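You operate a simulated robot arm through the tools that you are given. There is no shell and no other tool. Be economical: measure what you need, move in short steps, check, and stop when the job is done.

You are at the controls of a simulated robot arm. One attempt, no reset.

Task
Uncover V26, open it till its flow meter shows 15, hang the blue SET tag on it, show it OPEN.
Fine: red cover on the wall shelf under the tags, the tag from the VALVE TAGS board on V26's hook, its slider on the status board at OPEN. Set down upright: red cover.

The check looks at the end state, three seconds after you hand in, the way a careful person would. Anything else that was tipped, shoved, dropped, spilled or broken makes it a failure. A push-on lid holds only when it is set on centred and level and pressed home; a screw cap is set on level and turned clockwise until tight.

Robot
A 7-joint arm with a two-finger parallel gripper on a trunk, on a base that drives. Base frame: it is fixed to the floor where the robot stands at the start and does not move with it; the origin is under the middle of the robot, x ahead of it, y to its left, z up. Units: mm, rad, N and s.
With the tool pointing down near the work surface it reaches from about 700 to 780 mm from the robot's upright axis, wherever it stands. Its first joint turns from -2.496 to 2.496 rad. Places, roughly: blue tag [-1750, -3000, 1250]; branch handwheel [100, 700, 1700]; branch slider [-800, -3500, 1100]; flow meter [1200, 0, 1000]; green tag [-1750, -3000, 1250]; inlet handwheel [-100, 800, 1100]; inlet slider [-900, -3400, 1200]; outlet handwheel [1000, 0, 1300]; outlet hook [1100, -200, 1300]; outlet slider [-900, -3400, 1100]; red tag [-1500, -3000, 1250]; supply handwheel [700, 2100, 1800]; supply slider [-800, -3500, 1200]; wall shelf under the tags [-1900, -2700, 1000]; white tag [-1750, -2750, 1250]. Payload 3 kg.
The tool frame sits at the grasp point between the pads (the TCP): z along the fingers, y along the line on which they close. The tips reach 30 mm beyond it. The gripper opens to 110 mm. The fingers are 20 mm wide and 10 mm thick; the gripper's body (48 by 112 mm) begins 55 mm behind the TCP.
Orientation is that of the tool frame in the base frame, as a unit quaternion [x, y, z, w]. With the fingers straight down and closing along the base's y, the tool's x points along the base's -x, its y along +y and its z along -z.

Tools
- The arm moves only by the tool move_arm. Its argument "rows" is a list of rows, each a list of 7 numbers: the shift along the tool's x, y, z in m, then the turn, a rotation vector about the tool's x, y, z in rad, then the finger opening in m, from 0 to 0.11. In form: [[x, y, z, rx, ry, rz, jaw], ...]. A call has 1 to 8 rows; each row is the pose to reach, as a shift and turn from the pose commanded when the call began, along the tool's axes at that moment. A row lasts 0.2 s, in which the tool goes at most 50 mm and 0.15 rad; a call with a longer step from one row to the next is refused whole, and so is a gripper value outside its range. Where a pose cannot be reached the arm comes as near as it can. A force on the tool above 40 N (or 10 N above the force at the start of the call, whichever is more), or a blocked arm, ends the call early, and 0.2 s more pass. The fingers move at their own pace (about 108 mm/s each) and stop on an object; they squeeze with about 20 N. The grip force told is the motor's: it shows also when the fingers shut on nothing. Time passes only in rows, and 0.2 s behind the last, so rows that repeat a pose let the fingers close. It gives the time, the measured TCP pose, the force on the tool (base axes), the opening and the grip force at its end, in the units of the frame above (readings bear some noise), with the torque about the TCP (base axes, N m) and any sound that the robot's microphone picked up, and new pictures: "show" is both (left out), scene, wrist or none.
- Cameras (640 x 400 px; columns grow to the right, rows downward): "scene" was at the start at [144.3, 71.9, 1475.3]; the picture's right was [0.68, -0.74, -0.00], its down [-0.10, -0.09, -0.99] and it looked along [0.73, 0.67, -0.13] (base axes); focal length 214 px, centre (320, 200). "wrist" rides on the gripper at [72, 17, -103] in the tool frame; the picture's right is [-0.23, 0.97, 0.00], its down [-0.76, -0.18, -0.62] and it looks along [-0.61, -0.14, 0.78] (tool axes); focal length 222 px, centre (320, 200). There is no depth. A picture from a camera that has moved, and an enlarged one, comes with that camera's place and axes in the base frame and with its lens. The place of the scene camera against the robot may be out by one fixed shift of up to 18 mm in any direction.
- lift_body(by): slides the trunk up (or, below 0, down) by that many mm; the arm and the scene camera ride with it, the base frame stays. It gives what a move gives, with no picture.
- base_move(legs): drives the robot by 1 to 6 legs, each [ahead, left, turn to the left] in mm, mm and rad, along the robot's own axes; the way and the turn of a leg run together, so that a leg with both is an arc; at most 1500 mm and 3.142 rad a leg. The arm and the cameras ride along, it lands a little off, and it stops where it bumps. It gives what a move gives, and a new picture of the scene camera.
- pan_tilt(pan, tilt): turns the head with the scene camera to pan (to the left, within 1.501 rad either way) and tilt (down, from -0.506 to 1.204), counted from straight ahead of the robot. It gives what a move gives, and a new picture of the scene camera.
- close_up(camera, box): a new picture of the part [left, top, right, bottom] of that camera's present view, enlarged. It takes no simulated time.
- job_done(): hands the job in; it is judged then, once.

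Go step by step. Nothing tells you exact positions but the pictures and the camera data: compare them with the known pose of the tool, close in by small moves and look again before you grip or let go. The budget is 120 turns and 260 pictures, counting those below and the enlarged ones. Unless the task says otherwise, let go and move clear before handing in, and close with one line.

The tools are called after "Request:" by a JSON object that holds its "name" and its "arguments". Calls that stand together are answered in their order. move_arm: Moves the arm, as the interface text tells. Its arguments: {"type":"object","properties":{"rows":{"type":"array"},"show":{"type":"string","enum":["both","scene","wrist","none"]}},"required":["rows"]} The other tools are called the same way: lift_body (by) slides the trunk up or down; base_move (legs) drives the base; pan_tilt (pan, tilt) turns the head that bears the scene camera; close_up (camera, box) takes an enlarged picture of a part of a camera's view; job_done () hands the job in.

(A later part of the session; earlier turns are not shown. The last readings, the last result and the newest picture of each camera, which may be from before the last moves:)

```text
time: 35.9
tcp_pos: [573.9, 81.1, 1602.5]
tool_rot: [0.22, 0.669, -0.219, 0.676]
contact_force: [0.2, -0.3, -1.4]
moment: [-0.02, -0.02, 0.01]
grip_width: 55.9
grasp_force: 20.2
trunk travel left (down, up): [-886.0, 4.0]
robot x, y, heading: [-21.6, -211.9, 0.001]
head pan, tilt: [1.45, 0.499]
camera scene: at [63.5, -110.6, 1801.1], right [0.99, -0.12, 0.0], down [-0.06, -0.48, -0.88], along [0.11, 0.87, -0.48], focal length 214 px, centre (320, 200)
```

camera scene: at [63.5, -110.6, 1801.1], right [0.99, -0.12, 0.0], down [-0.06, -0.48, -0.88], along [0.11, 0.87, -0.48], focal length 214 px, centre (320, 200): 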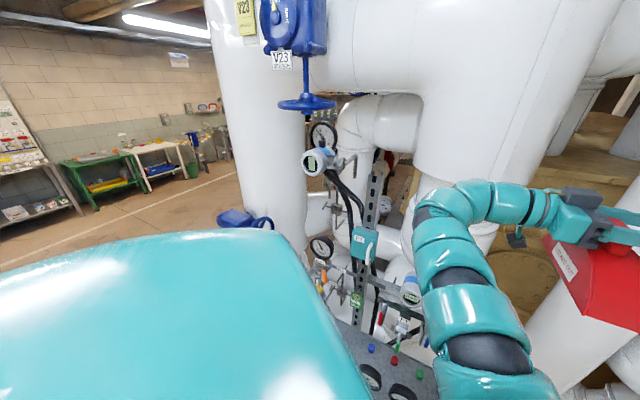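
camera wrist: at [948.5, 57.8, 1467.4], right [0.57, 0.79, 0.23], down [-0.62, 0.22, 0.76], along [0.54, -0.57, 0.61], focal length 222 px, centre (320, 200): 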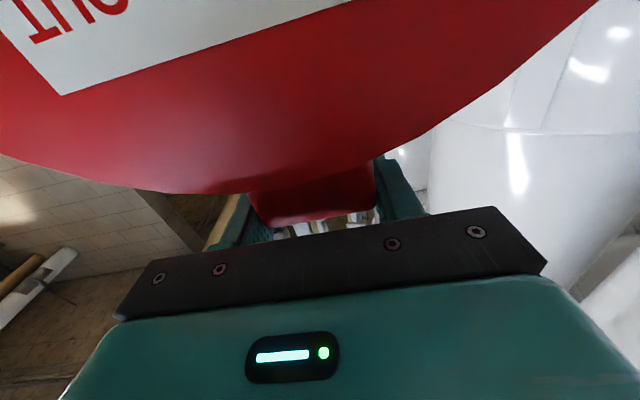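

A beige slab stands to the right; the room opens to my left-rear. First fold the arm in front of me, pointing straight ahead.

Request:
{"name": "move_arm", "arguments": {"rows": [[0, -0.041, 0.022, -0.09, 0, 0, 0.03], [0, -0.082, 0.044, -0.18, 0, 0, 0.03], [0, -0.123, 0.066, -0.27, 0, 0, 0.03], [0, -0.164, 0.088, -0.36, 0, 0, 0.03], [0, -0.205, 0.11, -0.45, 0, 0, 0.03], [0, -0.246, 0.132, -0.53, 0, 0, 0.03], [0, -0.288, 0.155, -0.6, 0, 0, 0.03]], "show": "scene"}}

Request:
{"name": "pan_tilt", "arguments": {"pan": 1.5, "tilt": 0.3}}

```text
time: 37.5
tcp_pos: [545.0, -227.6, 1618.1]
tool_rot: [0.011, 0.704, -0.008, 0.71]
contact_force: [1.3, -0.3, -1.7]
moment: [-0.03, -0.05, 0.03]
grip_width: 56.0
grasp_force: 19.5
out of reach, approached as far as the arm can: row 7
trunk travel left (down, up): [-886.0, 4.0]
robot x, y, heading: [-22.5, -212.5, -0.001]
head pan, tilt: [1.45, 0.499]
camera scene: at [68.8, -115.3, 1801.0], right [0.99, -0.12, 0.0], down [-0.06, -0.47, -0.88], along [0.11, 0.87, -0.48], focal length 214 px, centre (320, 200)
```

scene: 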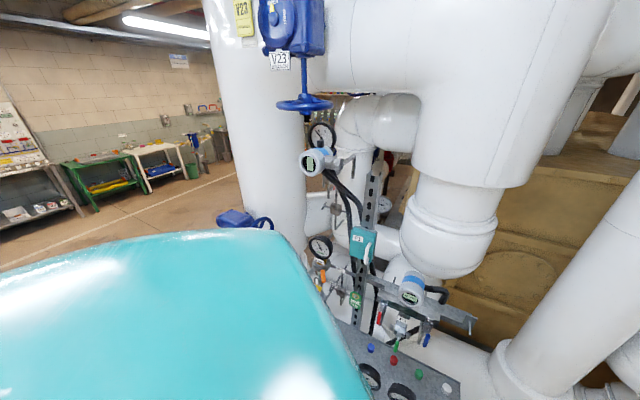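

```text
time: 38.2
tcp_pos: [539.4, -219.1, 1620.5]
tool_rot: [0.009, 0.703, -0.012, 0.711]
contact_force: [0.3, -0.5, -1.2]
moment: [-0.03, -0.03, -0.04]
grip_width: 56.0
grasp_force: 20.2
trunk travel left (down, up): [-886.0, 4.0]
robot x, y, heading: [-20.3, -208.4, -0.005]
head pan, tilt: [1.499, 0.3]
camera scene: at [58.3, -107.2, 1819.4], right [1.0, -0.07, 0.0], down [-0.02, -0.3, -0.95], along [0.07, 0.95, -0.3], focal length 214 px, centre (320, 200)
```

scene: 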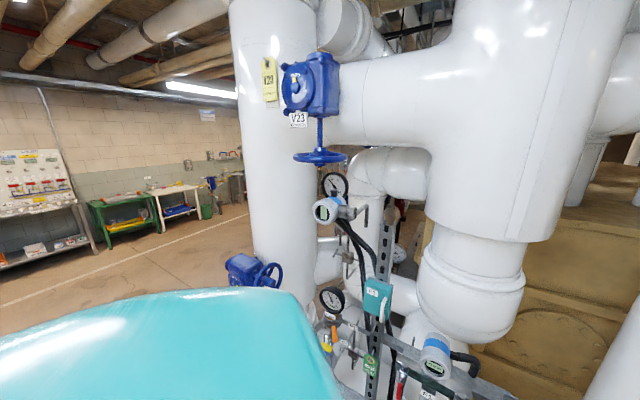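

I'll ease back a little, then turn left 90° in place to see the room behind.

Request:
{"name": "base_move", "arguments": {"legs": [[-100, 40, 0], [0, 0, 1.5]]}}

Request:
{"name": "pan_tilt", "arguments": {"pan": 1.3, "tilt": 0.35}}

```text
time: 43.0
tcp_pos: [-55.7, 390.4, 1619.7]
tool_rot: [-0.466, 0.527, 0.469, 0.534]
contact_force: [0.5, -0.6, -1.6]
moment: [0.05, 0.01, -0.01]
grip_width: 56.0
grasp_force: 20.0
trunk travel left (down, up): [-886.0, 4.0]
robot x, y, heading: [-124.7, -170.9, 1.467]
head pan, tilt: [1.499, 0.3]
camera scene: at [-210.3, -64.5, 1819.5], right [0.17, 0.99, 0.0], down [0.29, -0.05, -0.96], along [-0.94, 0.16, -0.3], focal length 214 px, centre (320, 200)
```

scene: 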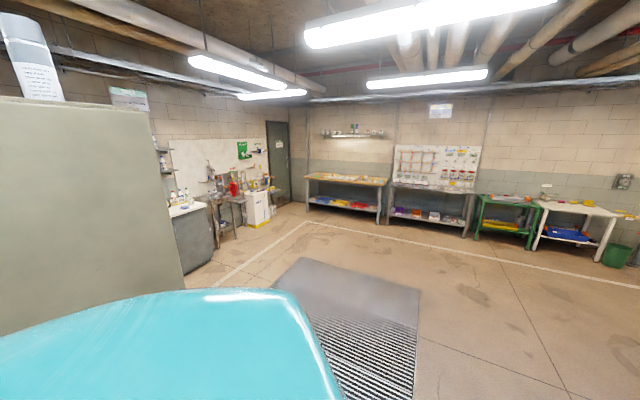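

```text
time: 43.7
tcp_pos: [-55.5, 389.2, 1619.5]
tool_rot: [-0.465, 0.528, 0.468, 0.534]
contact_force: [-0.9, -1.1, -1.5]
moment: [0.03, -0.05, -0.01]
grip_width: 55.7
grasp_force: 19.9
trunk travel left (down, up): [-886.0, 4.0]
robot x, y, heading: [-120.3, -168.0, 1.47]
head pan, tilt: [1.3, 0.351]
camera scene: at [-204.9, -46.8, 1814.8], right [0.36, 0.93, 0.0], down [0.32, -0.12, -0.94], along [-0.88, 0.34, -0.34], focal length 214 px, centre (320, 200)
```

scene: 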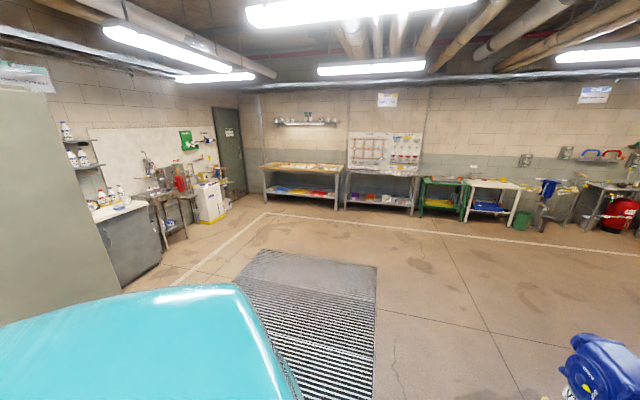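

The room opens westward; the slab ends around x≈-1400. Turn left to face west and drive out 1400 mm, then look left (south).

Request:
{"name": "base_move", "arguments": {"legs": [[0, 0, 1.6], [1450, 0, 0]]}}

Request:
{"name": "pan_tilt", "arguments": {"pan": 1.2, "tilt": 0.35}}

```text
time: 54.6
tcp_pos: [-2086.0, 54.1, 1619.7]
tool_rot: [-0.701, 0.053, 0.709, 0.055]
contact_force: [-0.5, -0.8, -2.0]
moment: [-0.01, 0.03, 0.0]
grip_width: 55.3
grasp_force: 19.4
trunk travel left (down, up): [-886.0, 4.0]
robot x, y, heading: [-1529.5, -25.3, 3.021]
head pan, tilt: [1.3, 0.351]
camera scene: at [-1647.0, -91.2, 1814.8], right [-0.92, 0.38, 0.0], down [0.13, 0.32, -0.94], along [-0.36, -0.87, -0.34], focal length 214 px, centre (320, 200)
```

scene: 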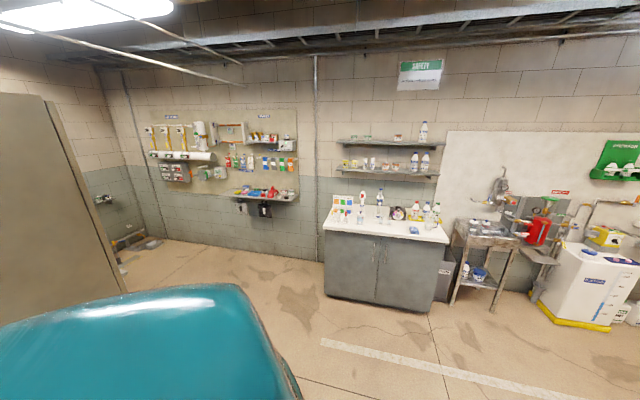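

```text
time: 55.3
tcp_pos: [-2085.1, 54.2, 1621.5]
tool_rot: [-0.702, 0.052, 0.709, 0.054]
contact_force: [-0.2, 0.5, -1.7]
moment: [-0.05, 0.03, -0.03]
grip_width: 55.6
grasp_force: 19.9
trunk travel left (down, up): [-886.0, 4.0]
robot x, y, heading: [-1530.1, -24.1, 3.021]
head pan, tilt: [1.201, 0.351]
camera scene: at [-1654.9, -87.3, 1814.8], right [-0.88, 0.47, 0.0], down [0.16, 0.3, -0.94], along [-0.44, -0.83, -0.34], focal length 214 px, centre (320, 200)
```

scene: 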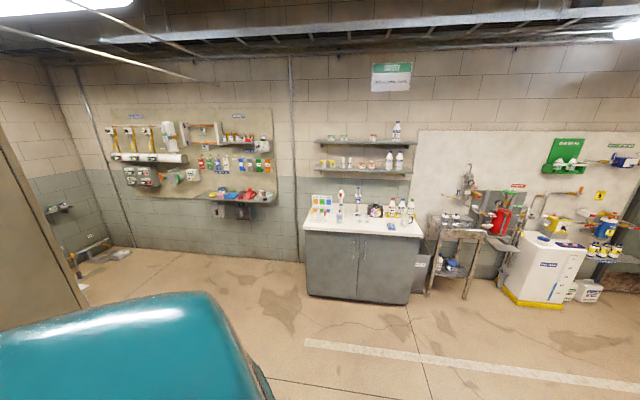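

Request:
{"name": "close_up", "arguments": {"camera": "scene", "box": [90, 100, 290, 225]}}

Request:
{"name": "close_up", "arguments": {"camera": "scene", "box": [190, 130, 280, 210]}}

Request:
{"name": "close_up", "arguments": {"camera": "scene", "box": [100, 110, 200, 200]}}

```text
3.20 times, centred on (190, 162) of scene
camera zoom: at [-1654.9, -87.3, 1814.8], right [-0.88, 0.47, 0.0], down [0.16, 0.3, -0.94], along [-0.44, -0.83, -0.34], focal length 686 px, centre (736, 320)
```

zoom: 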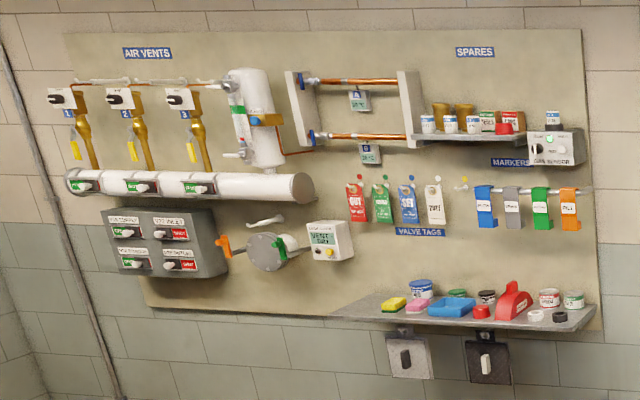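

```text
5.00 times, centred on (235, 170) of scene
camera zoom: at [-1654.9, -87.3, 1814.8], right [-0.88, 0.47, 0.0], down [0.16, 0.3, -0.94], along [-0.44, -0.83, -0.34], focal length 1072 px, centre (745, 350)
```

zoom: 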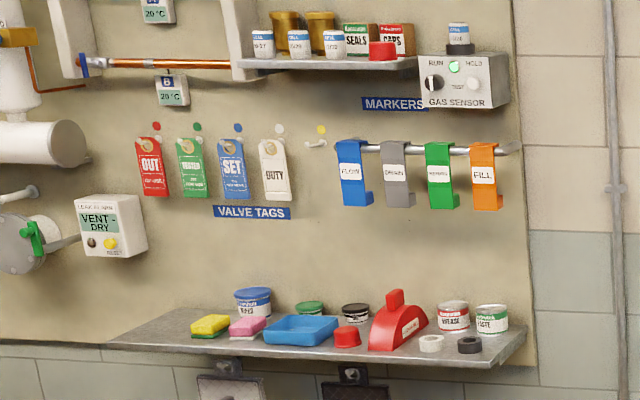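

```text
4.44 times, centred on (150, 155) of scene
camera zoom: at [-1654.9, -87.3, 1814.8], right [-0.88, 0.47, 0.0], down [0.16, 0.3, -0.94], along [-0.44, -0.83, -0.34], focal length 953 px, centre (1076, 400)
```

zoom: 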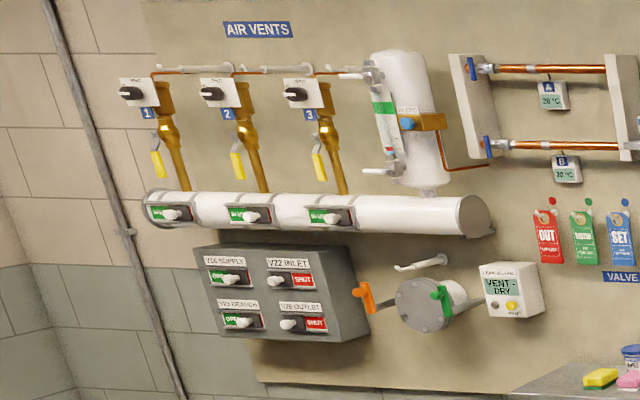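

There's the shelf with free space, tags on pegs (blue SET), and the status board at left. I'll skirt the slab's end and approach the wall squarely.

Request:
{"name": "base_move", "arguments": {"legs": [[450, 0, 0], [0, 0, 1.07], [810, 580, 0]]}}

Request:
{"name": "pan_tilt", "arguments": {"pan": 0.4, "tilt": 0.3}}

```text
time: 65.5
tcp_pos: [-2337.3, -1410.2, 1620.8]
tool_rot: [-0.634, -0.306, 0.64, -0.308]
contact_force: [-0.5, -0.8, -1.0]
moment: [-0.03, 0.02, 0.0]
grip_width: 55.9
grasp_force: 19.9
trunk travel left (down, up): [-886.0, 4.0]
robot x, y, heading: [-1990.3, -963.8, -2.221]
head pan, tilt: [1.201, 0.351]
camera scene: at [-1993.5, -1099.6, 1814.7], right [-0.85, -0.53, 0.0], down [-0.18, 0.29, -0.94], along [0.49, -0.8, -0.34], focal length 214 px, centre (320, 200)
```

scene: 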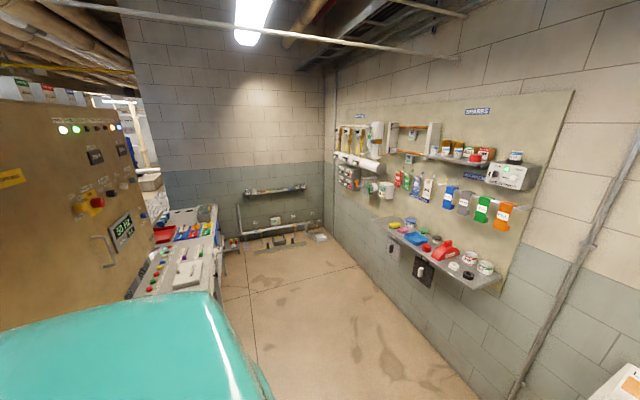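

```text
time: 66.6
tcp_pos: [-2338.2, -1410.5, 1620.0]
tool_rot: [-0.634, -0.305, 0.641, -0.307]
contact_force: [-0.1, 0.7, -2.1]
moment: [-0.02, 0.08, 0.02]
grip_width: 55.6
grasp_force: 19.7
trunk travel left (down, up): [-886.0, 4.0]
robot x, y, heading: [-1991.9, -960.8, -2.219]
head pan, tilt: [0.4, 0.3]
camera scene: at [-2065.2, -1110.6, 1819.5], right [-0.97, 0.24, 0.0], down [0.07, 0.29, -0.96], along [-0.23, -0.93, -0.3], focal length 214 px, centre (320, 200)
```

scene: 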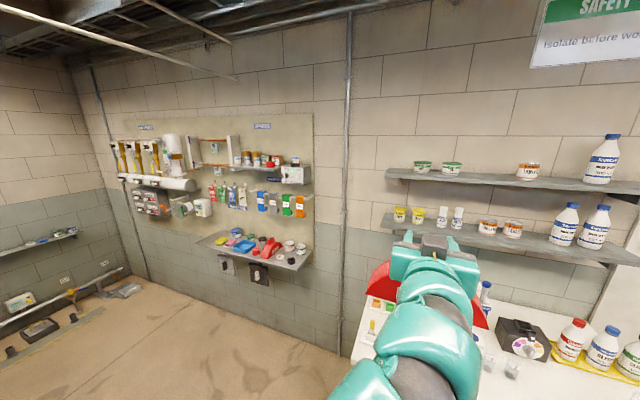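

Request:
{"name": "close_up", "arguments": {"camera": "scene", "box": [180, 130, 330, 290]}}

Request:
{"name": "close_up", "arguments": {"camera": "scene", "box": [100, 130, 220, 230]}}

```text
2.50 times, centred on (255, 210) of scene
camera zoom: at [-2065.2, -1110.6, 1819.5], right [-0.97, 0.24, 0.0], down [0.07, 0.29, -0.96], along [-0.23, -0.93, -0.3], focal length 536 px, centre (482, 175)
```

zoom: 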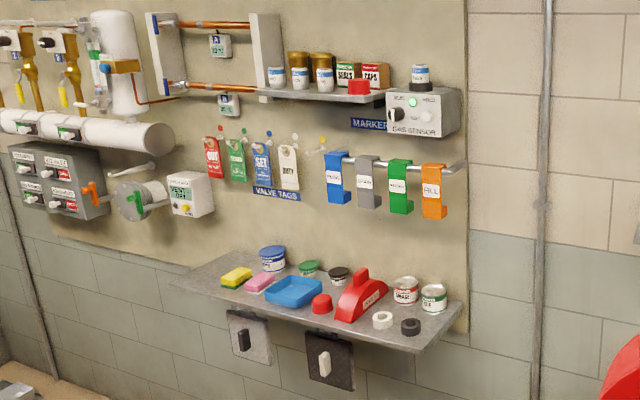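

```text
4.00 times, centred on (160, 180) of scene
camera zoom: at [-2065.2, -1110.6, 1819.5], right [-0.97, 0.24, 0.0], down [0.07, 0.29, -0.96], along [-0.23, -0.93, -0.3], focal length 858 px, centre (960, 280)
```

zoom: 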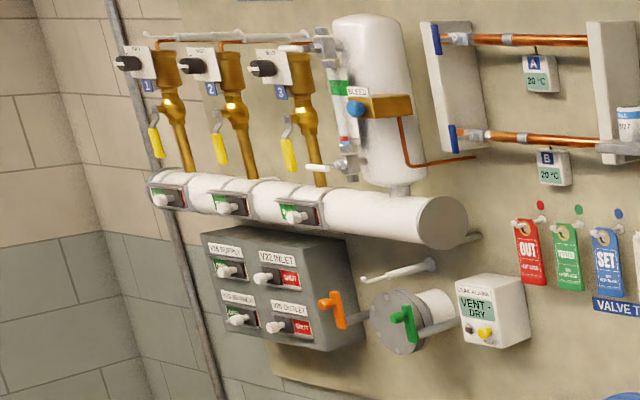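

Shelf is ~220 mm deep, running right-to-left along the wall, with a free zone at its left end. I'll drive along toward it in two legs, checking in between.

Request:
{"name": "base_move", "arguments": {"legs": [[350, 700, 0]]}}

Request:
{"name": "pan_tilt", "arguments": {"pan": 1.3, "tilt": 0.5}}

```text
time: 70.8
tcp_pos: [-1988.9, -2114.7, 1619.9]
tool_rot: [-0.633, -0.307, 0.64, -0.309]
contact_force: [0.2, -0.1, -2.3]
moment: [-0.02, 0.02, 0.01]
grip_width: 55.7
grasp_force: 20.2
trunk travel left (down, up): [-886.0, 4.0]
robot x, y, heading: [-1644.2, -1670.8, -2.215]
head pan, tilt: [0.4, 0.3]
camera scene: at [-1718.2, -1814.4, 1819.5], right [-0.97, 0.24, 0.0], down [0.07, 0.29, -0.96], along [-0.23, -0.93, -0.3], focal length 214 px, centre (320, 200)
```

scene: 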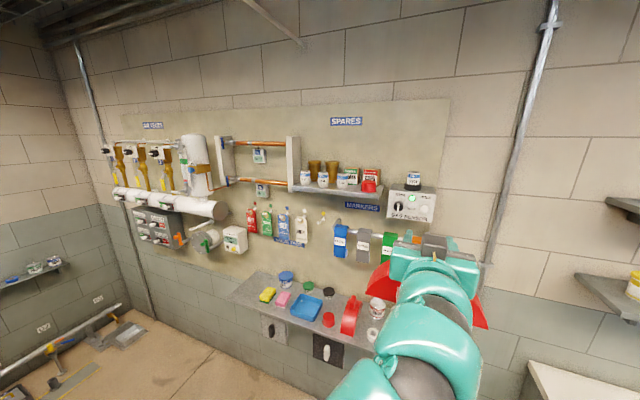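

```text
time: 72.0
tcp_pos: [-1990.6, -2113.3, 1621.5]
tool_rot: [-0.633, -0.307, 0.639, -0.309]
contact_force: [0.5, -0.5, -1.6]
moment: [-0.03, 0.02, 0.0]
grip_width: 55.8
grasp_force: 20.0
trunk travel left (down, up): [-886.0, 4.0]
robot x, y, heading: [-1645.1, -1669.7, -2.218]
head pan, tilt: [1.3, 0.499]
camera scene: at [-1640.4, -1795.4, 1801.1], right [-0.79, -0.61, 0.0], down [-0.29, 0.38, -0.88], along [0.54, -0.7, -0.48], focal length 214 px, centre (320, 200)
```

scene: 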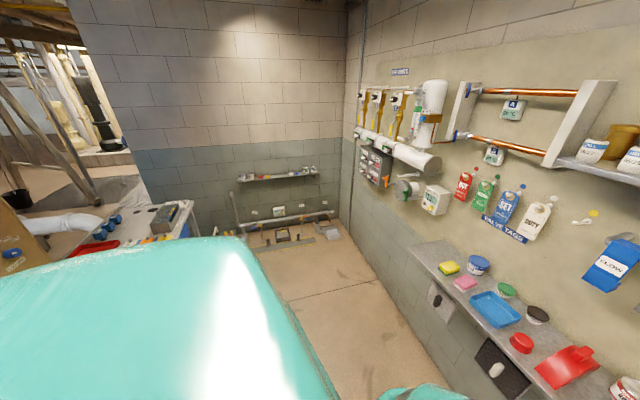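

Request:
{"name": "close_up", "arguments": {"camera": "scene", "box": [400, 220, 560, 360]}}

Request:
{"name": "base_move", "arguments": {"legs": [[100, 400, 0.03]]}}

Request:
{"name": "pan_tilt", "arguments": {"pan": 0.3, "tilt": 0.6}}

Request:
{"name": "close_up", "arguments": {"camera": "scene", "box": [200, 140, 400, 300]}}

```text
2.86 times, centred on (480, 290) of scene
camera zoom: at [-1640.4, -1795.4, 1801.1], right [-0.79, -0.61, 0.0], down [-0.29, 0.38, -0.88], along [0.54, -0.7, -0.48], focal length 613 px, centre (-137, -57)
```

zoom: 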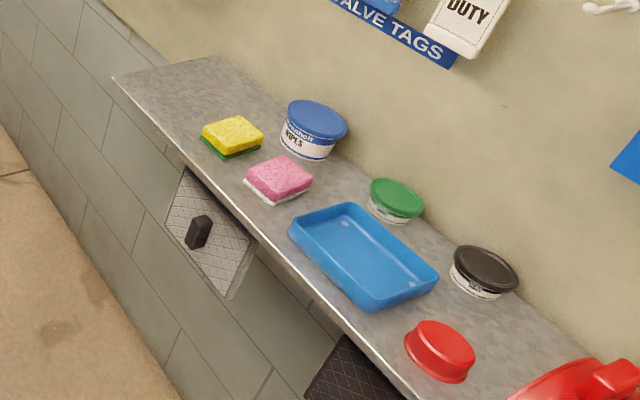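

```text
time: 74.6
tcp_pos: [-1707.1, -2441.3, 1619.7]
tool_rot: [-0.627, -0.318, 0.635, -0.32]
contact_force: [-0.2, -0.4, -1.3]
moment: [-0.05, 0.01, 0.0]
grip_width: 55.6
grasp_force: 20.1
trunk travel left (down, up): [-886.0, 4.0]
robot x, y, heading: [-1378.7, -1984.1, -2.178]
head pan, tilt: [1.3, 0.499]
camera scene: at [-1368.4, -2110.1, 1801.0], right [-0.77, -0.64, 0.0], down [-0.31, 0.37, -0.88], along [0.56, -0.67, -0.48], focal length 214 px, centre (320, 200)
```

scene: 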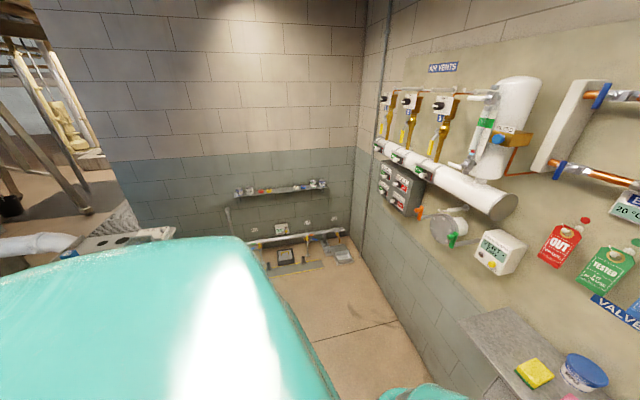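

```text
time: 75.8
tcp_pos: [-1707.6, -2440.5, 1621.5]
tool_rot: [-0.627, -0.318, 0.635, -0.32]
contact_force: [0.1, 0.2, -2.0]
moment: [-0.02, 0.04, 0.01]
grip_width: 55.7
grasp_force: 20.1
trunk travel left (down, up): [-886.0, 4.0]
robot x, y, heading: [-1381.9, -1984.8, -2.18]
head pan, tilt: [0.3, 0.6]
camera scene: at [-1453.8, -2123.8, 1792.0], right [-0.95, 0.3, 0.0], down [0.17, 0.54, -0.83], along [-0.25, -0.79, -0.56], focal length 214 px, centre (320, 200)
```

scene: 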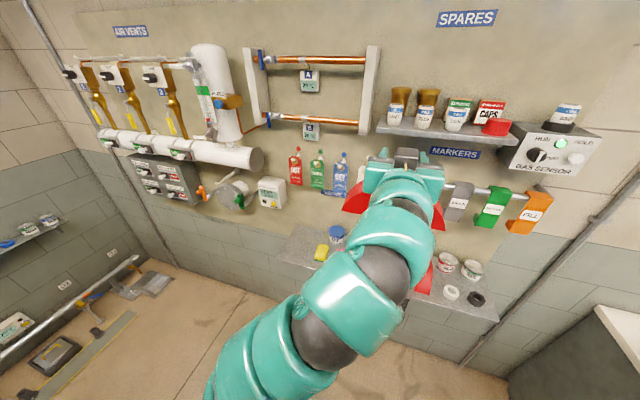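

```text
2.50 times, centred on (300, 220) of scene
camera zoom: at [-1453.8, -2123.8, 1792.0], right [-0.95, 0.3, 0.0], down [0.17, 0.54, -0.83], along [-0.25, -0.79, -0.56], focal length 536 px, centre (370, 150)
```

zoom: 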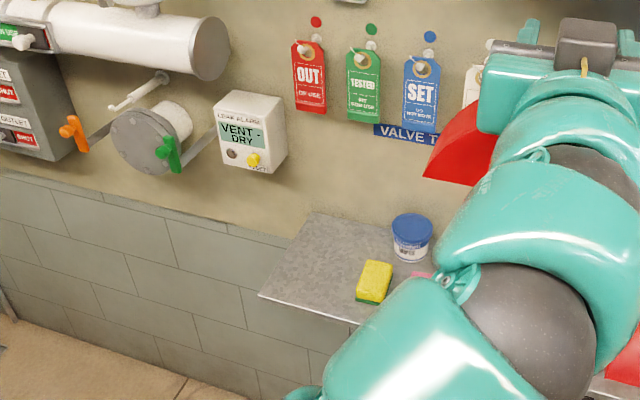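

The shelf's left end has about 150 × 220 mm free (front-left corner ≈ (-1459,-2805,1013)). I'll place the cover there standing across the shelf, approaching from the left; so I turn right ~45° and shift left.

Request:
{"name": "base_move", "arguments": {"legs": [[0, 0, -0.81], [-440, 815, 0]]}}

Request:
{"name": "pan_tilt", "arguments": {"pan": 0.0, "tilt": 0.7}}

Request:
{"name": "pan_tilt", "arguments": {"pan": 1.2, "tilt": 0.3}}

```text
time: 82.8
tcp_pos: [-1373.4, -2798.2, 1620.8]
tool_rot: [-0.702, -0.043, 0.71, -0.042]
contact_force: [0.0, -0.2, -1.7]
moment: [0.05, 0.05, 0.03]
grip_width: 55.9
grasp_force: 19.6
trunk travel left (down, up): [-886.0, 4.0]
robot x, y, heading: [-814.4, -2728.2, -3.0]
head pan, tilt: [0.3, 0.6]
camera scene: at [-977.7, -2765.2, 1792.0], right [-0.43, 0.9, 0.0], down [0.51, 0.24, -0.82], along [-0.74, -0.36, -0.57], focal length 214 px, centre (320, 200)
```

scene: 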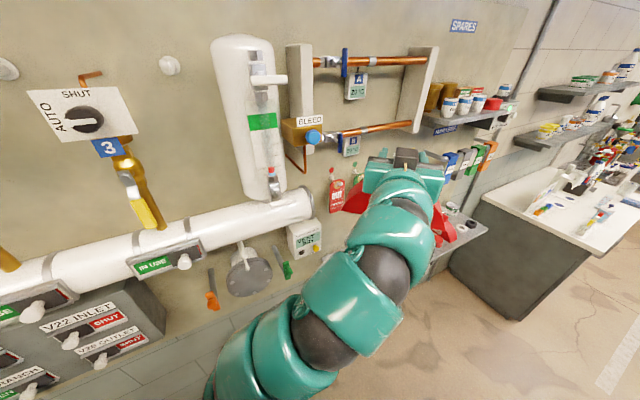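

```text
time: 83.6
tcp_pos: [-1374.3, -2798.5, 1620.6]
tool_rot: [-0.702, -0.043, 0.71, -0.042]
contact_force: [-0.2, -0.1, -1.4]
moment: [-0.01, 0.02, 0.01]
grip_width: 56.0
grasp_force: 20.1
trunk travel left (down, up): [-886.0, 4.0]
robot x, y, heading: [-815.6, -2721.0, -2.996]
head pan, tilt: [0.0, 0.7]
camera scene: at [-982.4, -2739.1, 1783.4], right [-0.15, 0.99, 0.0], down [0.64, 0.1, -0.76], along [-0.76, -0.11, -0.64], focal length 214 px, centre (320, 200)
```

scene: 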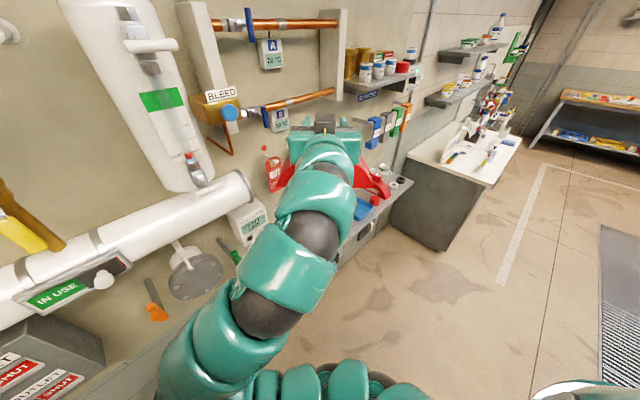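

```text
time: 85.0
tcp_pos: [-1373.9, -2797.9, 1620.8]
tool_rot: [-0.702, -0.043, 0.71, -0.042]
contact_force: [0.0, 1.4, -2.4]
moment: [-0.01, 0.01, 0.01]
grip_width: 55.7
grasp_force: 19.4
trunk travel left (down, up): [-886.0, 4.0]
robot x, y, heading: [-815.3, -2722.8, -2.998]
head pan, tilt: [1.201, 0.3]
camera scene: at [-919.0, -2817.7, 1819.5], right [-0.98, 0.22, 0.0], down [0.07, 0.29, -0.96], along [-0.21, -0.93, -0.3], focal length 214 px, centre (320, 200)
```

scene: 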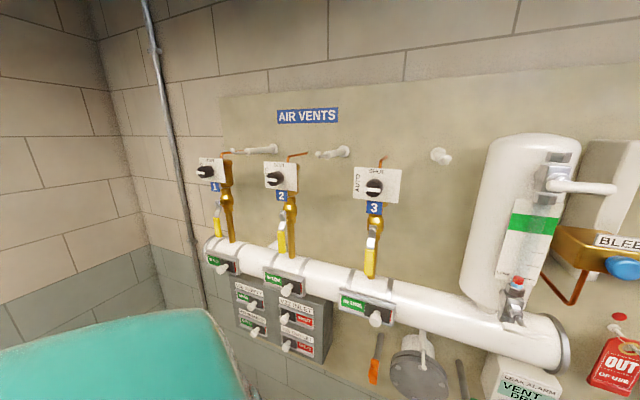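

TCP now sits just off the shelf's front-left corner, high up. Lower the trunk 380 mm, then look with both cameras.

Request:
{"name": "lift_body", "arguments": {"by": -380}}

Request:
{"name": "pan_tilt", "arguments": {"pan": 0.1, "tilt": 0.5}}

Request:
{"name": "move_arm", "arguments": {"rows": [[0, 0, 0, 0.06, 0, 0, 0.03], [0, 0, 0, 0.12, 0, 0, 0.03], [0, 0, 0, 0.24, 0, 0, 0.03], [0, 0, 0, 0.24, 0, 0, 0.03]]}}

```text
time: 88.7
tcp_pos: [-1374.0, -2798.3, 1240.7]
tool_rot: [-0.703, -0.043, 0.709, -0.042]
contact_force: [-0.7, -0.2, -2.0]
moment: [0.0, 0.02, -0.02]
grip_width: 55.9
grasp_force: 20.3
trunk travel left (down, up): [-506.0, 384.0]
robot x, y, heading: [-815.5, -2721.8, -2.997]
head pan, tilt: [1.201, 0.3]
```

```text
time: 90.0
tcp_pos: [-1374.4, -2797.5, 1240.4]
tool_rot: [-0.702, -0.043, 0.709, -0.042]
contact_force: [-0.1, -0.2, -1.7]
moment: [-0.02, 0.06, 0.04]
grip_width: 55.9
grasp_force: 19.9
trunk travel left (down, up): [-506.0, 384.0]
robot x, y, heading: [-812.6, -2725.9, -2.994]
head pan, tilt: [0.099, 0.499]
camera scene: at [-986.4, -2749.0, 1421.1], right [-0.25, 0.97, 0.0], down [0.46, 0.12, -0.88], along [-0.85, -0.22, -0.48], focal length 214 px, centre (320, 200)
```

scene: 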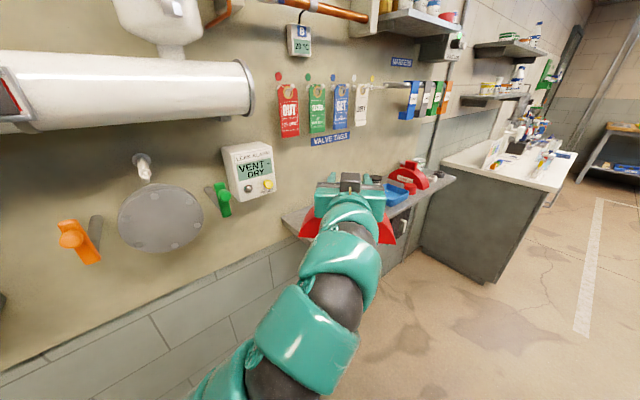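

```text
time: 91.0
tcp_pos: [-1374.1, -2798.4, 1240.8]
tool_rot: [-0.702, 0.043, 0.709, 0.042]
contact_force: [0.0, -0.1, -1.7]
moment: [0.0, 0.03, -0.03]
grip_width: 55.8
grasp_force: 20.3
trunk travel left (down, up): [-506.0, 384.0]
robot x, y, heading: [-814.5, -2723.9, -2.993]
head pan, tilt: [0.099, 0.499]
camera scene: at [-986.4, -2749.0, 1421.1], right [-0.24, 0.97, 0.0], down [0.46, 0.12, -0.88], along [-0.85, -0.21, -0.48], focal length 214 px, centre (320, 200)
camera wrist: at [-1275.3, -2827.8, 1167.8], right [-0.12, -0.97, 0.23], down [0.65, 0.1, 0.75], along [-0.75, 0.23, 0.62], focal length 222 px, centre (320, 200)
```

scene: 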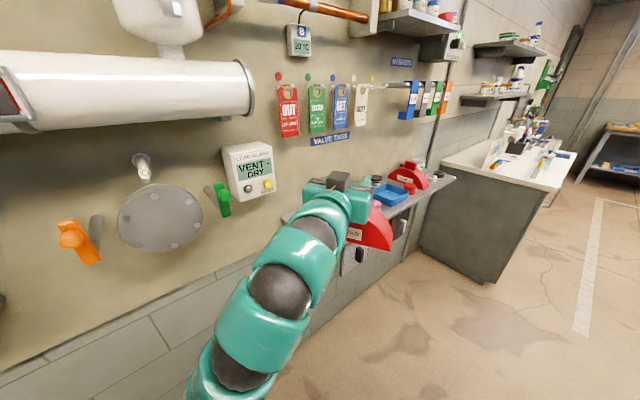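
wrist: 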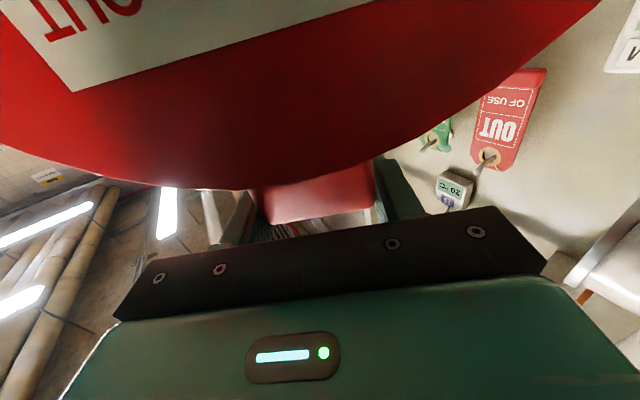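

Orientation is right (~30° off the wall line). Move over the free spot at height, then check.

Request:
{"name": "move_arm", "arguments": {"rows": [[0, 0.012, 0.04, 0, 0, 0, 0.03], [0, 0.024, 0.08, 0, 0, 0, 0.03], [0.02, 0.036, 0.12, 0, 0, 0, 0.03], [0.04, 0.048, 0.16, 0, 0, 0, 0.03], [0.06, 0.055, 0.2, 0, 0, 0, 0.03], [0.08, 0.06, 0.21, 0, 0, 0, 0.03], [0.08, 0.06, 0.21, 0, 0, 0, 0.03]]}}

Request:
{"name": "close_up", "arguments": {"camera": "scene", "box": [250, 140, 450, 290]}}

```text
time: 92.6
tcp_pos: [-1590.0, -2831.8, 1163.4]
tool_rot: [-0.702, 0.042, 0.71, 0.041]
contact_force: [0.3, 0.8, -1.2]
moment: [0.0, 0.03, -0.01]
grip_width: 55.6
grasp_force: 20.2
trunk travel left (down, up): [-506.0, 384.0]
robot x, y, heading: [-810.9, -2721.0, -2.994]
head pan, tilt: [0.099, 0.499]
camera scene: at [-986.5, -2748.9, 1421.1], right [-0.24, 0.97, 0.0], down [0.46, 0.12, -0.88], along [-0.85, -0.21, -0.48], focal length 214 px, centre (320, 200)
camera wrist: at [-1491.6, -2860.9, 1090.1], right [-0.11, -0.97, 0.23], down [0.65, 0.1, 0.75], along [-0.75, 0.23, 0.62], focal length 222 px, centre (320, 200)
```

scene: 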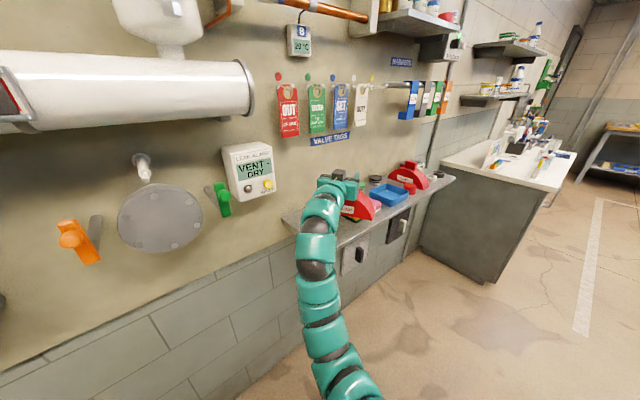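
wrist: 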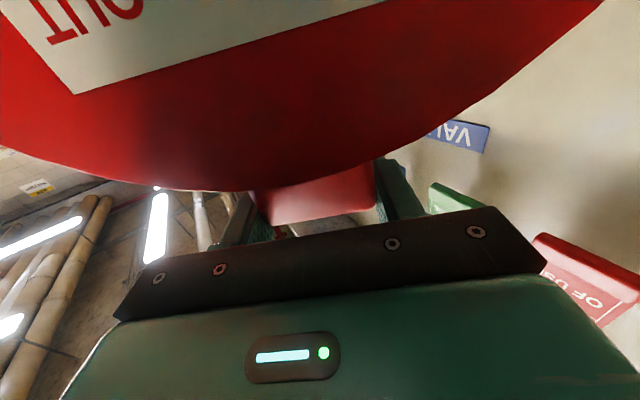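

```text
2.67 times, centred on (350, 215) of scene
camera zoom: at [-986.5, -2748.9, 1421.1], right [-0.24, 0.97, 0.0], down [0.46, 0.12, -0.88], along [-0.85, -0.21, -0.48], focal length 572 px, centre (240, 160)
```

zoom: 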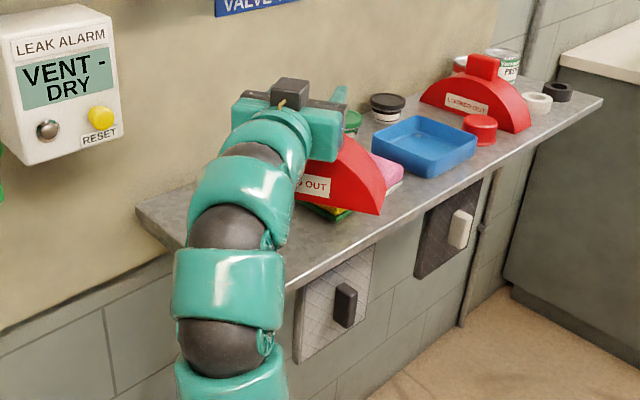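

I need a sharper look at clearance from the sponge.

Request:
{"name": "close_up", "arguments": {"camera": "scene", "box": [280, 170, 400, 250]}}

```text
5.00 times, centred on (340, 210) of scene
camera zoom: at [-986.5, -2748.9, 1421.1], right [-0.24, 0.97, 0.0], down [0.46, 0.12, -0.88], along [-0.85, -0.21, -0.48], focal length 1072 px, centre (220, 150)
```

zoom: 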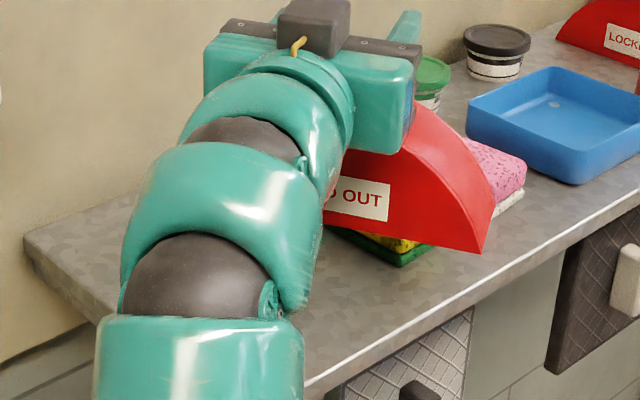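

Re-triangulating consistently gives shelf top ≈ 987, front-left corner ≈ (-1462,-2837). Shift 40 mm toward the wall, lower partway, and look.

Request:
{"name": "move_arm", "arguments": {"rows": [[0, 0.02, -0.004, 0, 0, 0, 0.03], [0, 0.04, -0.007, 0, 0, 0, 0.03], [0.03, 0.04, -0.007, 0, 0, 0, 0.03], [0.055, 0.04, -0.007, 0, 0, 0, 0.03], [0.055, 0.04, -0.007, 0, 0, 0, 0.03]]}}

Request:
{"name": "close_up", "arguments": {"camera": "scene", "box": [260, 170, 400, 270]}}

```text
time: 93.8
tcp_pos: [-1590.5, -2873.8, 1106.8]
tool_rot: [-0.702, 0.042, 0.71, 0.042]
contact_force: [0.3, -0.2, -1.4]
moment: [0.01, 0.02, 0.03]
grip_width: 55.8
grasp_force: 19.9
trunk travel left (down, up): [-506.0, 384.0]
robot x, y, heading: [-816.0, -2724.3, -2.998]
head pan, tilt: [0.099, 0.499]
camera scene: at [-986.5, -2749.0, 1421.1], right [-0.24, 0.97, 0.0], down [0.46, 0.12, -0.88], along [-0.85, -0.21, -0.48], focal length 214 px, centre (320, 200)
camera wrist: at [-1490.2, -2903.5, 1034.8], right [-0.11, -0.97, 0.23], down [0.65, 0.1, 0.76], along [-0.75, 0.23, 0.61], focal length 222 px, centre (320, 200)
```

scene: 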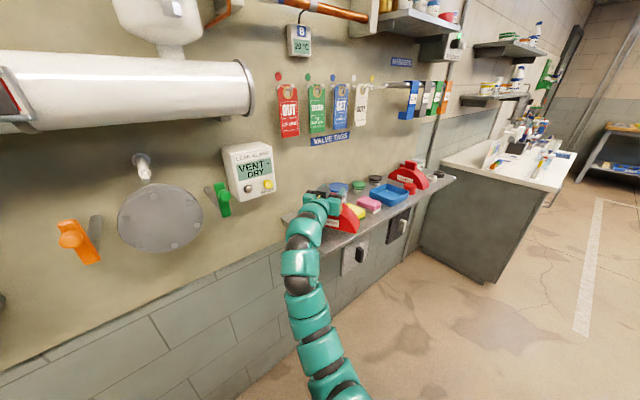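
wrist: 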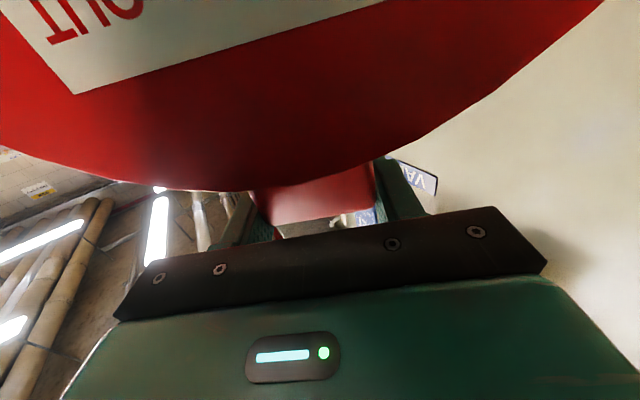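

```text
4.00 times, centred on (330, 220) of scene
camera zoom: at [-986.5, -2749.0, 1421.1], right [-0.24, 0.97, 0.0], down [0.46, 0.12, -0.88], along [-0.85, -0.21, -0.48], focal length 858 px, centre (280, 120)
```

zoom: 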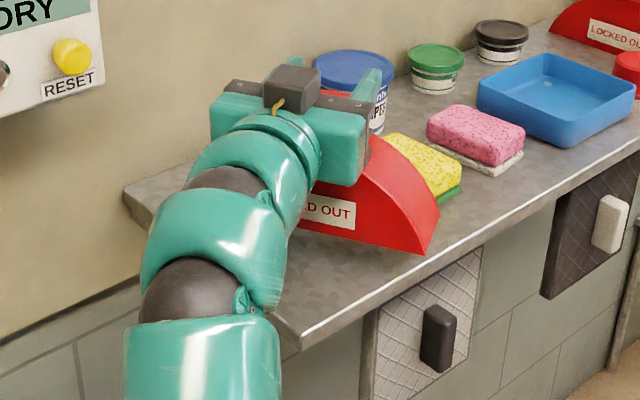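

Position looks good: clear of the sponge and over the shelf. Lower in small steps, watching force.

Request:
{"name": "move_arm", "arguments": {"rows": [[0.005, 0, 0, 0, 0, 0, 0.03], [0.01, 0, 0, 0, 0, 0, 0.03], [0.01, 0, 0, 0, 0, 0, 0.03]], "show": "none"}}

Request:
{"name": "close_up", "arguments": {"camera": "scene", "box": [280, 180, 380, 250]}}

```text
time: 94.6
tcp_pos: [-1589.9, -2874.4, 1097.7]
tool_rot: [-0.702, 0.043, 0.71, 0.043]
contact_force: [1.2, -0.3, -2.1]
moment: [-0.02, 0.05, 0.0]
grip_width: 55.7
grasp_force: 19.7
trunk travel left (down, up): [-506.0, 384.0]
robot x, y, heading: [-814.0, -2723.9, -2.994]
head pan, tilt: [0.099, 0.499]
```

```text
5.71 times, centred on (330, 215) of scene
camera zoom: at [-986.5, -2748.9, 1421.1], right [-0.24, 0.97, 0.0], down [0.46, 0.12, -0.88], along [-0.85, -0.21, -0.48], focal length 1226 px, centre (263, 114)
```

zoom: 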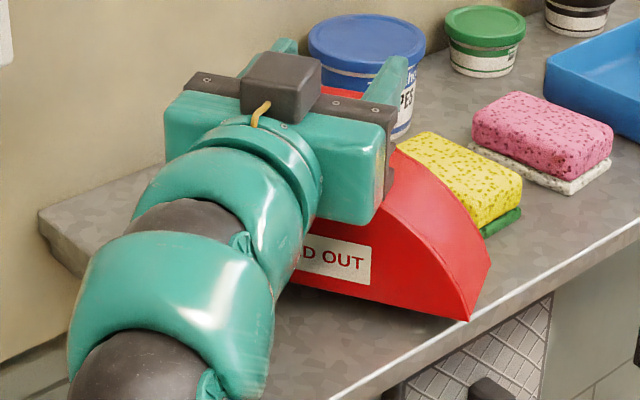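

The front corner is near the shelf's front edge; nudge 15 mm toward the wall and twist slightly, then continue lowering.

Request:
{"name": "move_arm", "arguments": {"rows": [[0, 0.008, 0, -0.06, 0, 0, 0.03], [0, 0.016, 0, -0.12, 0, 0, 0.03], [0.005, 0.016, 0, -0.12, 0, 0, 0.03], [0.005, 0.016, 0, -0.12, 0, 0, 0.03]]}}

Request:
{"name": "close_up", "arguments": {"camera": "scene", "box": [280, 180, 380, 250]}}

```text
time: 95.6
tcp_pos: [-1591.5, -2888.9, 1092.4]
tool_rot: [-0.703, 0.0, 0.711, 0.0]
contact_force: [-0.7, 0.0, -1.7]
moment: [0.0, 0.03, 0.0]
grip_width: 55.8
grasp_force: 20.1
trunk travel left (down, up): [-506.0, 384.0]
robot x, y, heading: [-817.1, -2723.8, -2.994]
head pan, tilt: [0.099, 0.499]
camera scene: at [-986.5, -2748.9, 1421.1], right [-0.24, 0.97, 0.0], down [0.46, 0.12, -0.88], along [-0.85, -0.21, -0.48], focal length 214 px, centre (320, 200)
camera wrist: at [-1490.1, -2906.1, 1019.6], right [0.0, -0.97, 0.23], down [0.63, 0.18, 0.76], along [-0.78, 0.14, 0.62], focal length 222 px, centre (320, 200)
```

scene: 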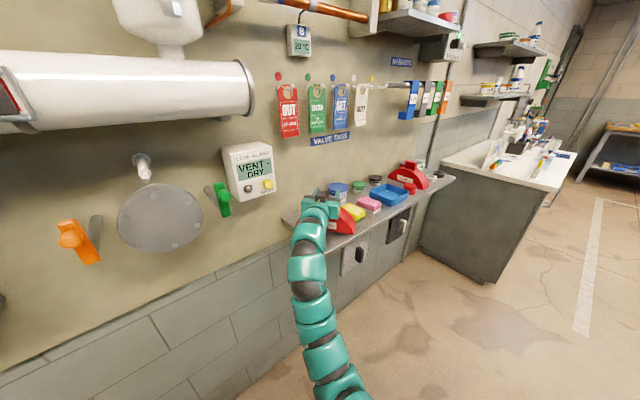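
wrist: 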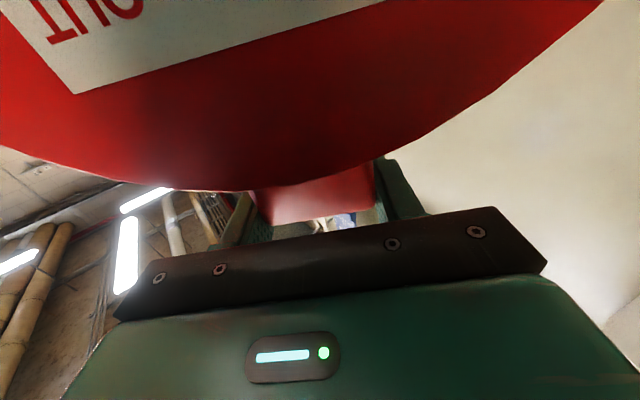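

```text
5.71 times, centred on (330, 215) of scene
camera zoom: at [-986.5, -2748.9, 1421.1], right [-0.24, 0.97, 0.0], down [0.46, 0.12, -0.88], along [-0.85, -0.21, -0.48], focal length 1226 px, centre (263, 114)
```

zoom: 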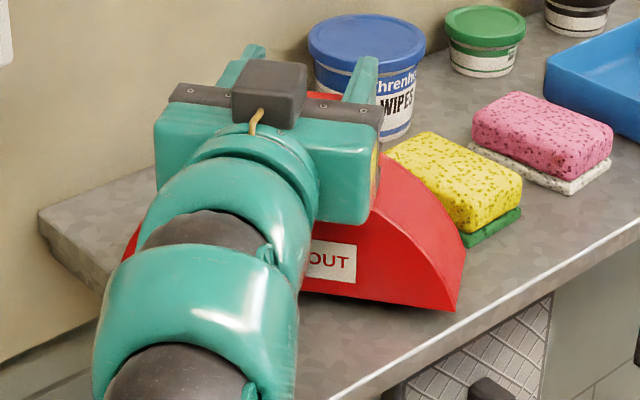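

Good position now. Continue lowering gently.

Request:
{"name": "move_arm", "arguments": {"rows": [[0.004, 0, 0, 0, 0, 0, 0.03], [0.008, 0, 0, 0, 0, 0, 0.03], [0.008, 0, 0, 0, 0, 0, 0.03]], "show": "none"}}

Request:
{"name": "close_up", "arguments": {"camera": "scene", "box": [280, 180, 380, 250]}}

```text
time: 96.4
tcp_pos: [-1591.2, -2889.2, 1084.6]
tool_rot: [-0.703, -0.001, 0.711, 0.0]
contact_force: [0.8, 1.3, -2.7]
moment: [0.0, 0.02, 0.01]
grip_width: 55.9
grasp_force: 20.2
trunk travel left (down, up): [-506.0, 384.0]
robot x, y, heading: [-813.6, -2726.1, -2.995]
head pan, tilt: [0.099, 0.499]
```

```text
5.71 times, centred on (330, 215) of scene
camera zoom: at [-986.5, -2748.9, 1421.1], right [-0.24, 0.97, 0.0], down [0.46, 0.12, -0.88], along [-0.85, -0.21, -0.48], focal length 1226 px, centre (263, 114)
```

zoom: 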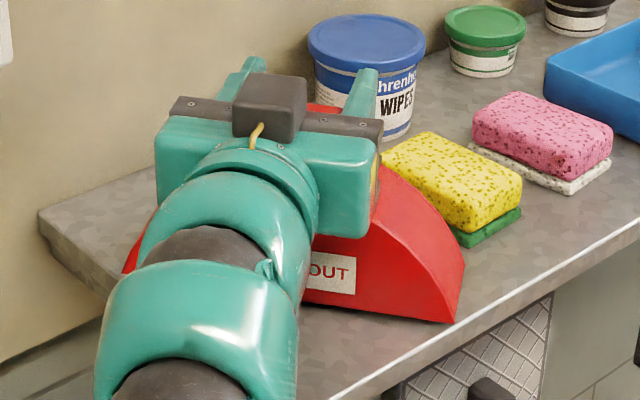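

Request:
{"name": "move_arm", "arguments": {"rows": [[0, 0.002, 0.008, 0, 0, 0, 0.03], [0.005, 0.002, 0.008, 0, 0, 0, 0.03], [0.01, 0.002, 0.008, 0, 0, 0, 0.03], [0.01, 0.002, 0.008, 0, 0, 0, 0.03]], "show": "none"}}

Request:
{"name": "close_up", "arguments": {"camera": "scene", "box": [280, 180, 380, 250]}}

```text
time: 97.4
tcp_pos: [-1597.9, -2889.8, 1077.4]
tool_rot: [-0.702, 0.0, 0.712, 0.0]
contact_force: [-1.1, 1.3, 19.1]
moment: [0.15, -0.28, 0.27]
grip_width: 55.9
grasp_force: 19.9
trunk travel left (down, up): [-506.0, 384.0]
robot x, y, heading: [-816.7, -2723.8, -2.996]
head pan, tilt: [0.099, 0.499]
```

```text
5.71 times, centred on (330, 215) of scene
camera zoom: at [-984.4, -2748.3, 1421.6], right [-0.24, 0.97, 0.0], down [0.46, 0.12, -0.88], along [-0.85, -0.21, -0.48], focal length 1226 px, centre (263, 114)
```

zoom: 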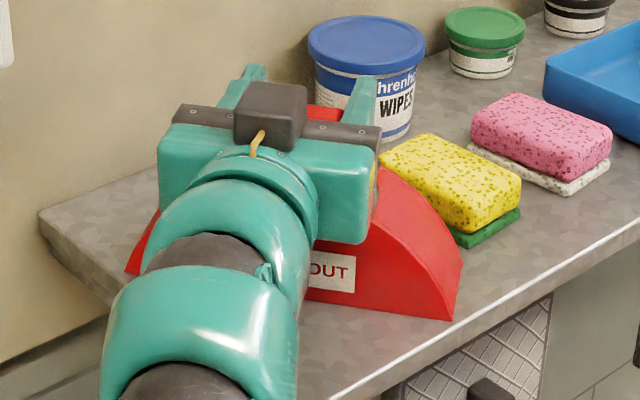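

Contact at 19 N: the cover sits on the shelf. Ease off slightly and open.

Request:
{"name": "move_arm", "arguments": {"rows": [[-0.002, 0, 0, 0, 0, 0, 0.03], [-0.002, 0, 0, 0, 0, 0, 0.065], [-0.002, 0, 0, 0, 0, 0, 0.09], [-0.002, 0, 0, 0, 0, 0, 0.09]], "show": "wrist"}}

Request:
{"name": "close_up", "arguments": {"camera": "scene", "box": [280, 180, 380, 250]}}

```text
time: 98.4
tcp_pos: [-1598.7, -2890.3, 1076.2]
tool_rot: [-0.704, 0.0, 0.71, 0.0]
contact_force: [-0.2, 0.1, 0.4]
moment: [-0.01, -0.02, 0.02]
grip_width: 90.2
grasp_force: 0.0
trunk travel left (down, up): [-506.0, 384.0]
robot x, y, heading: [-814.7, -2725.2, -2.995]
head pan, tilt: [0.099, 0.499]
camera wrist: at [-1498.1, -2907.3, 1003.9], right [0.0, -0.97, 0.23], down [0.63, 0.18, 0.76], along [-0.78, 0.14, 0.61], focal length 222 px, centre (320, 200)
```

wrist: 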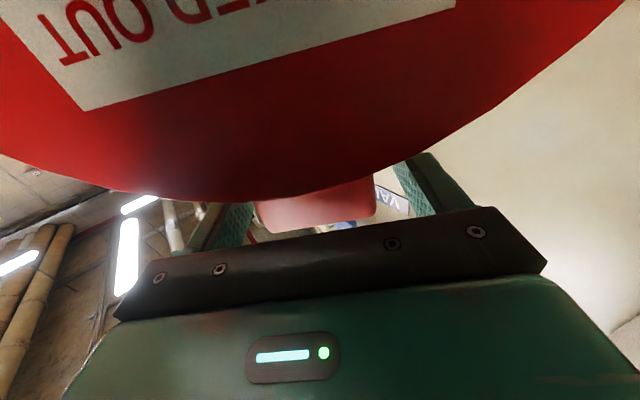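

```text
5.71 times, centred on (330, 215) of scene
camera zoom: at [-986.3, -2748.9, 1421.1], right [-0.24, 0.97, 0.0], down [0.46, 0.12, -0.88], along [-0.85, -0.21, -0.48], focal length 1226 px, centre (263, 114)
```

zoom: 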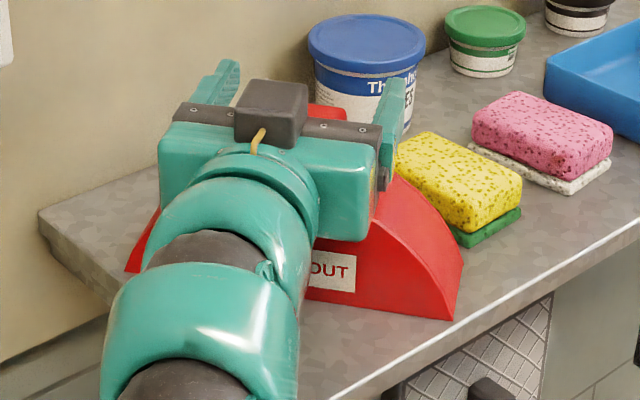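

Released and it stands. Retract straight back, in small steps first.

Request:
{"name": "move_arm", "arguments": {"rows": [[0, 0, -0.02, 0, 0, 0, 0.09], [0, 0, -0.05, 0, 0, 0, 0.09], [0, 0, -0.09, 0, 0, 0, 0.09], [0, 0, -0.13, 0, 0, 0, 0.09], [-0.04, 0, -0.17, 0, 0, 0, 0.09], [-0.08, 0, -0.2, 0, 0, 0, 0.09]], "show": "scene"}}

Request:
{"name": "close_up", "arguments": {"camera": "scene", "box": [260, 160, 380, 250]}}

```text
refused: row 5 steps farther than a row can; nothing moved
```

```text
4.44 times, centred on (320, 205) of scene
camera zoom: at [-986.3, -2748.9, 1421.1], right [-0.24, 0.97, 0.0], down [0.46, 0.12, -0.88], along [-0.85, -0.21, -0.48], focal length 953 px, centre (320, 178)
```

zoom: 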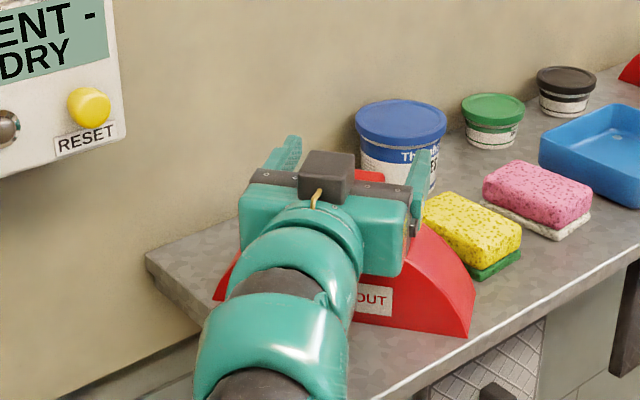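

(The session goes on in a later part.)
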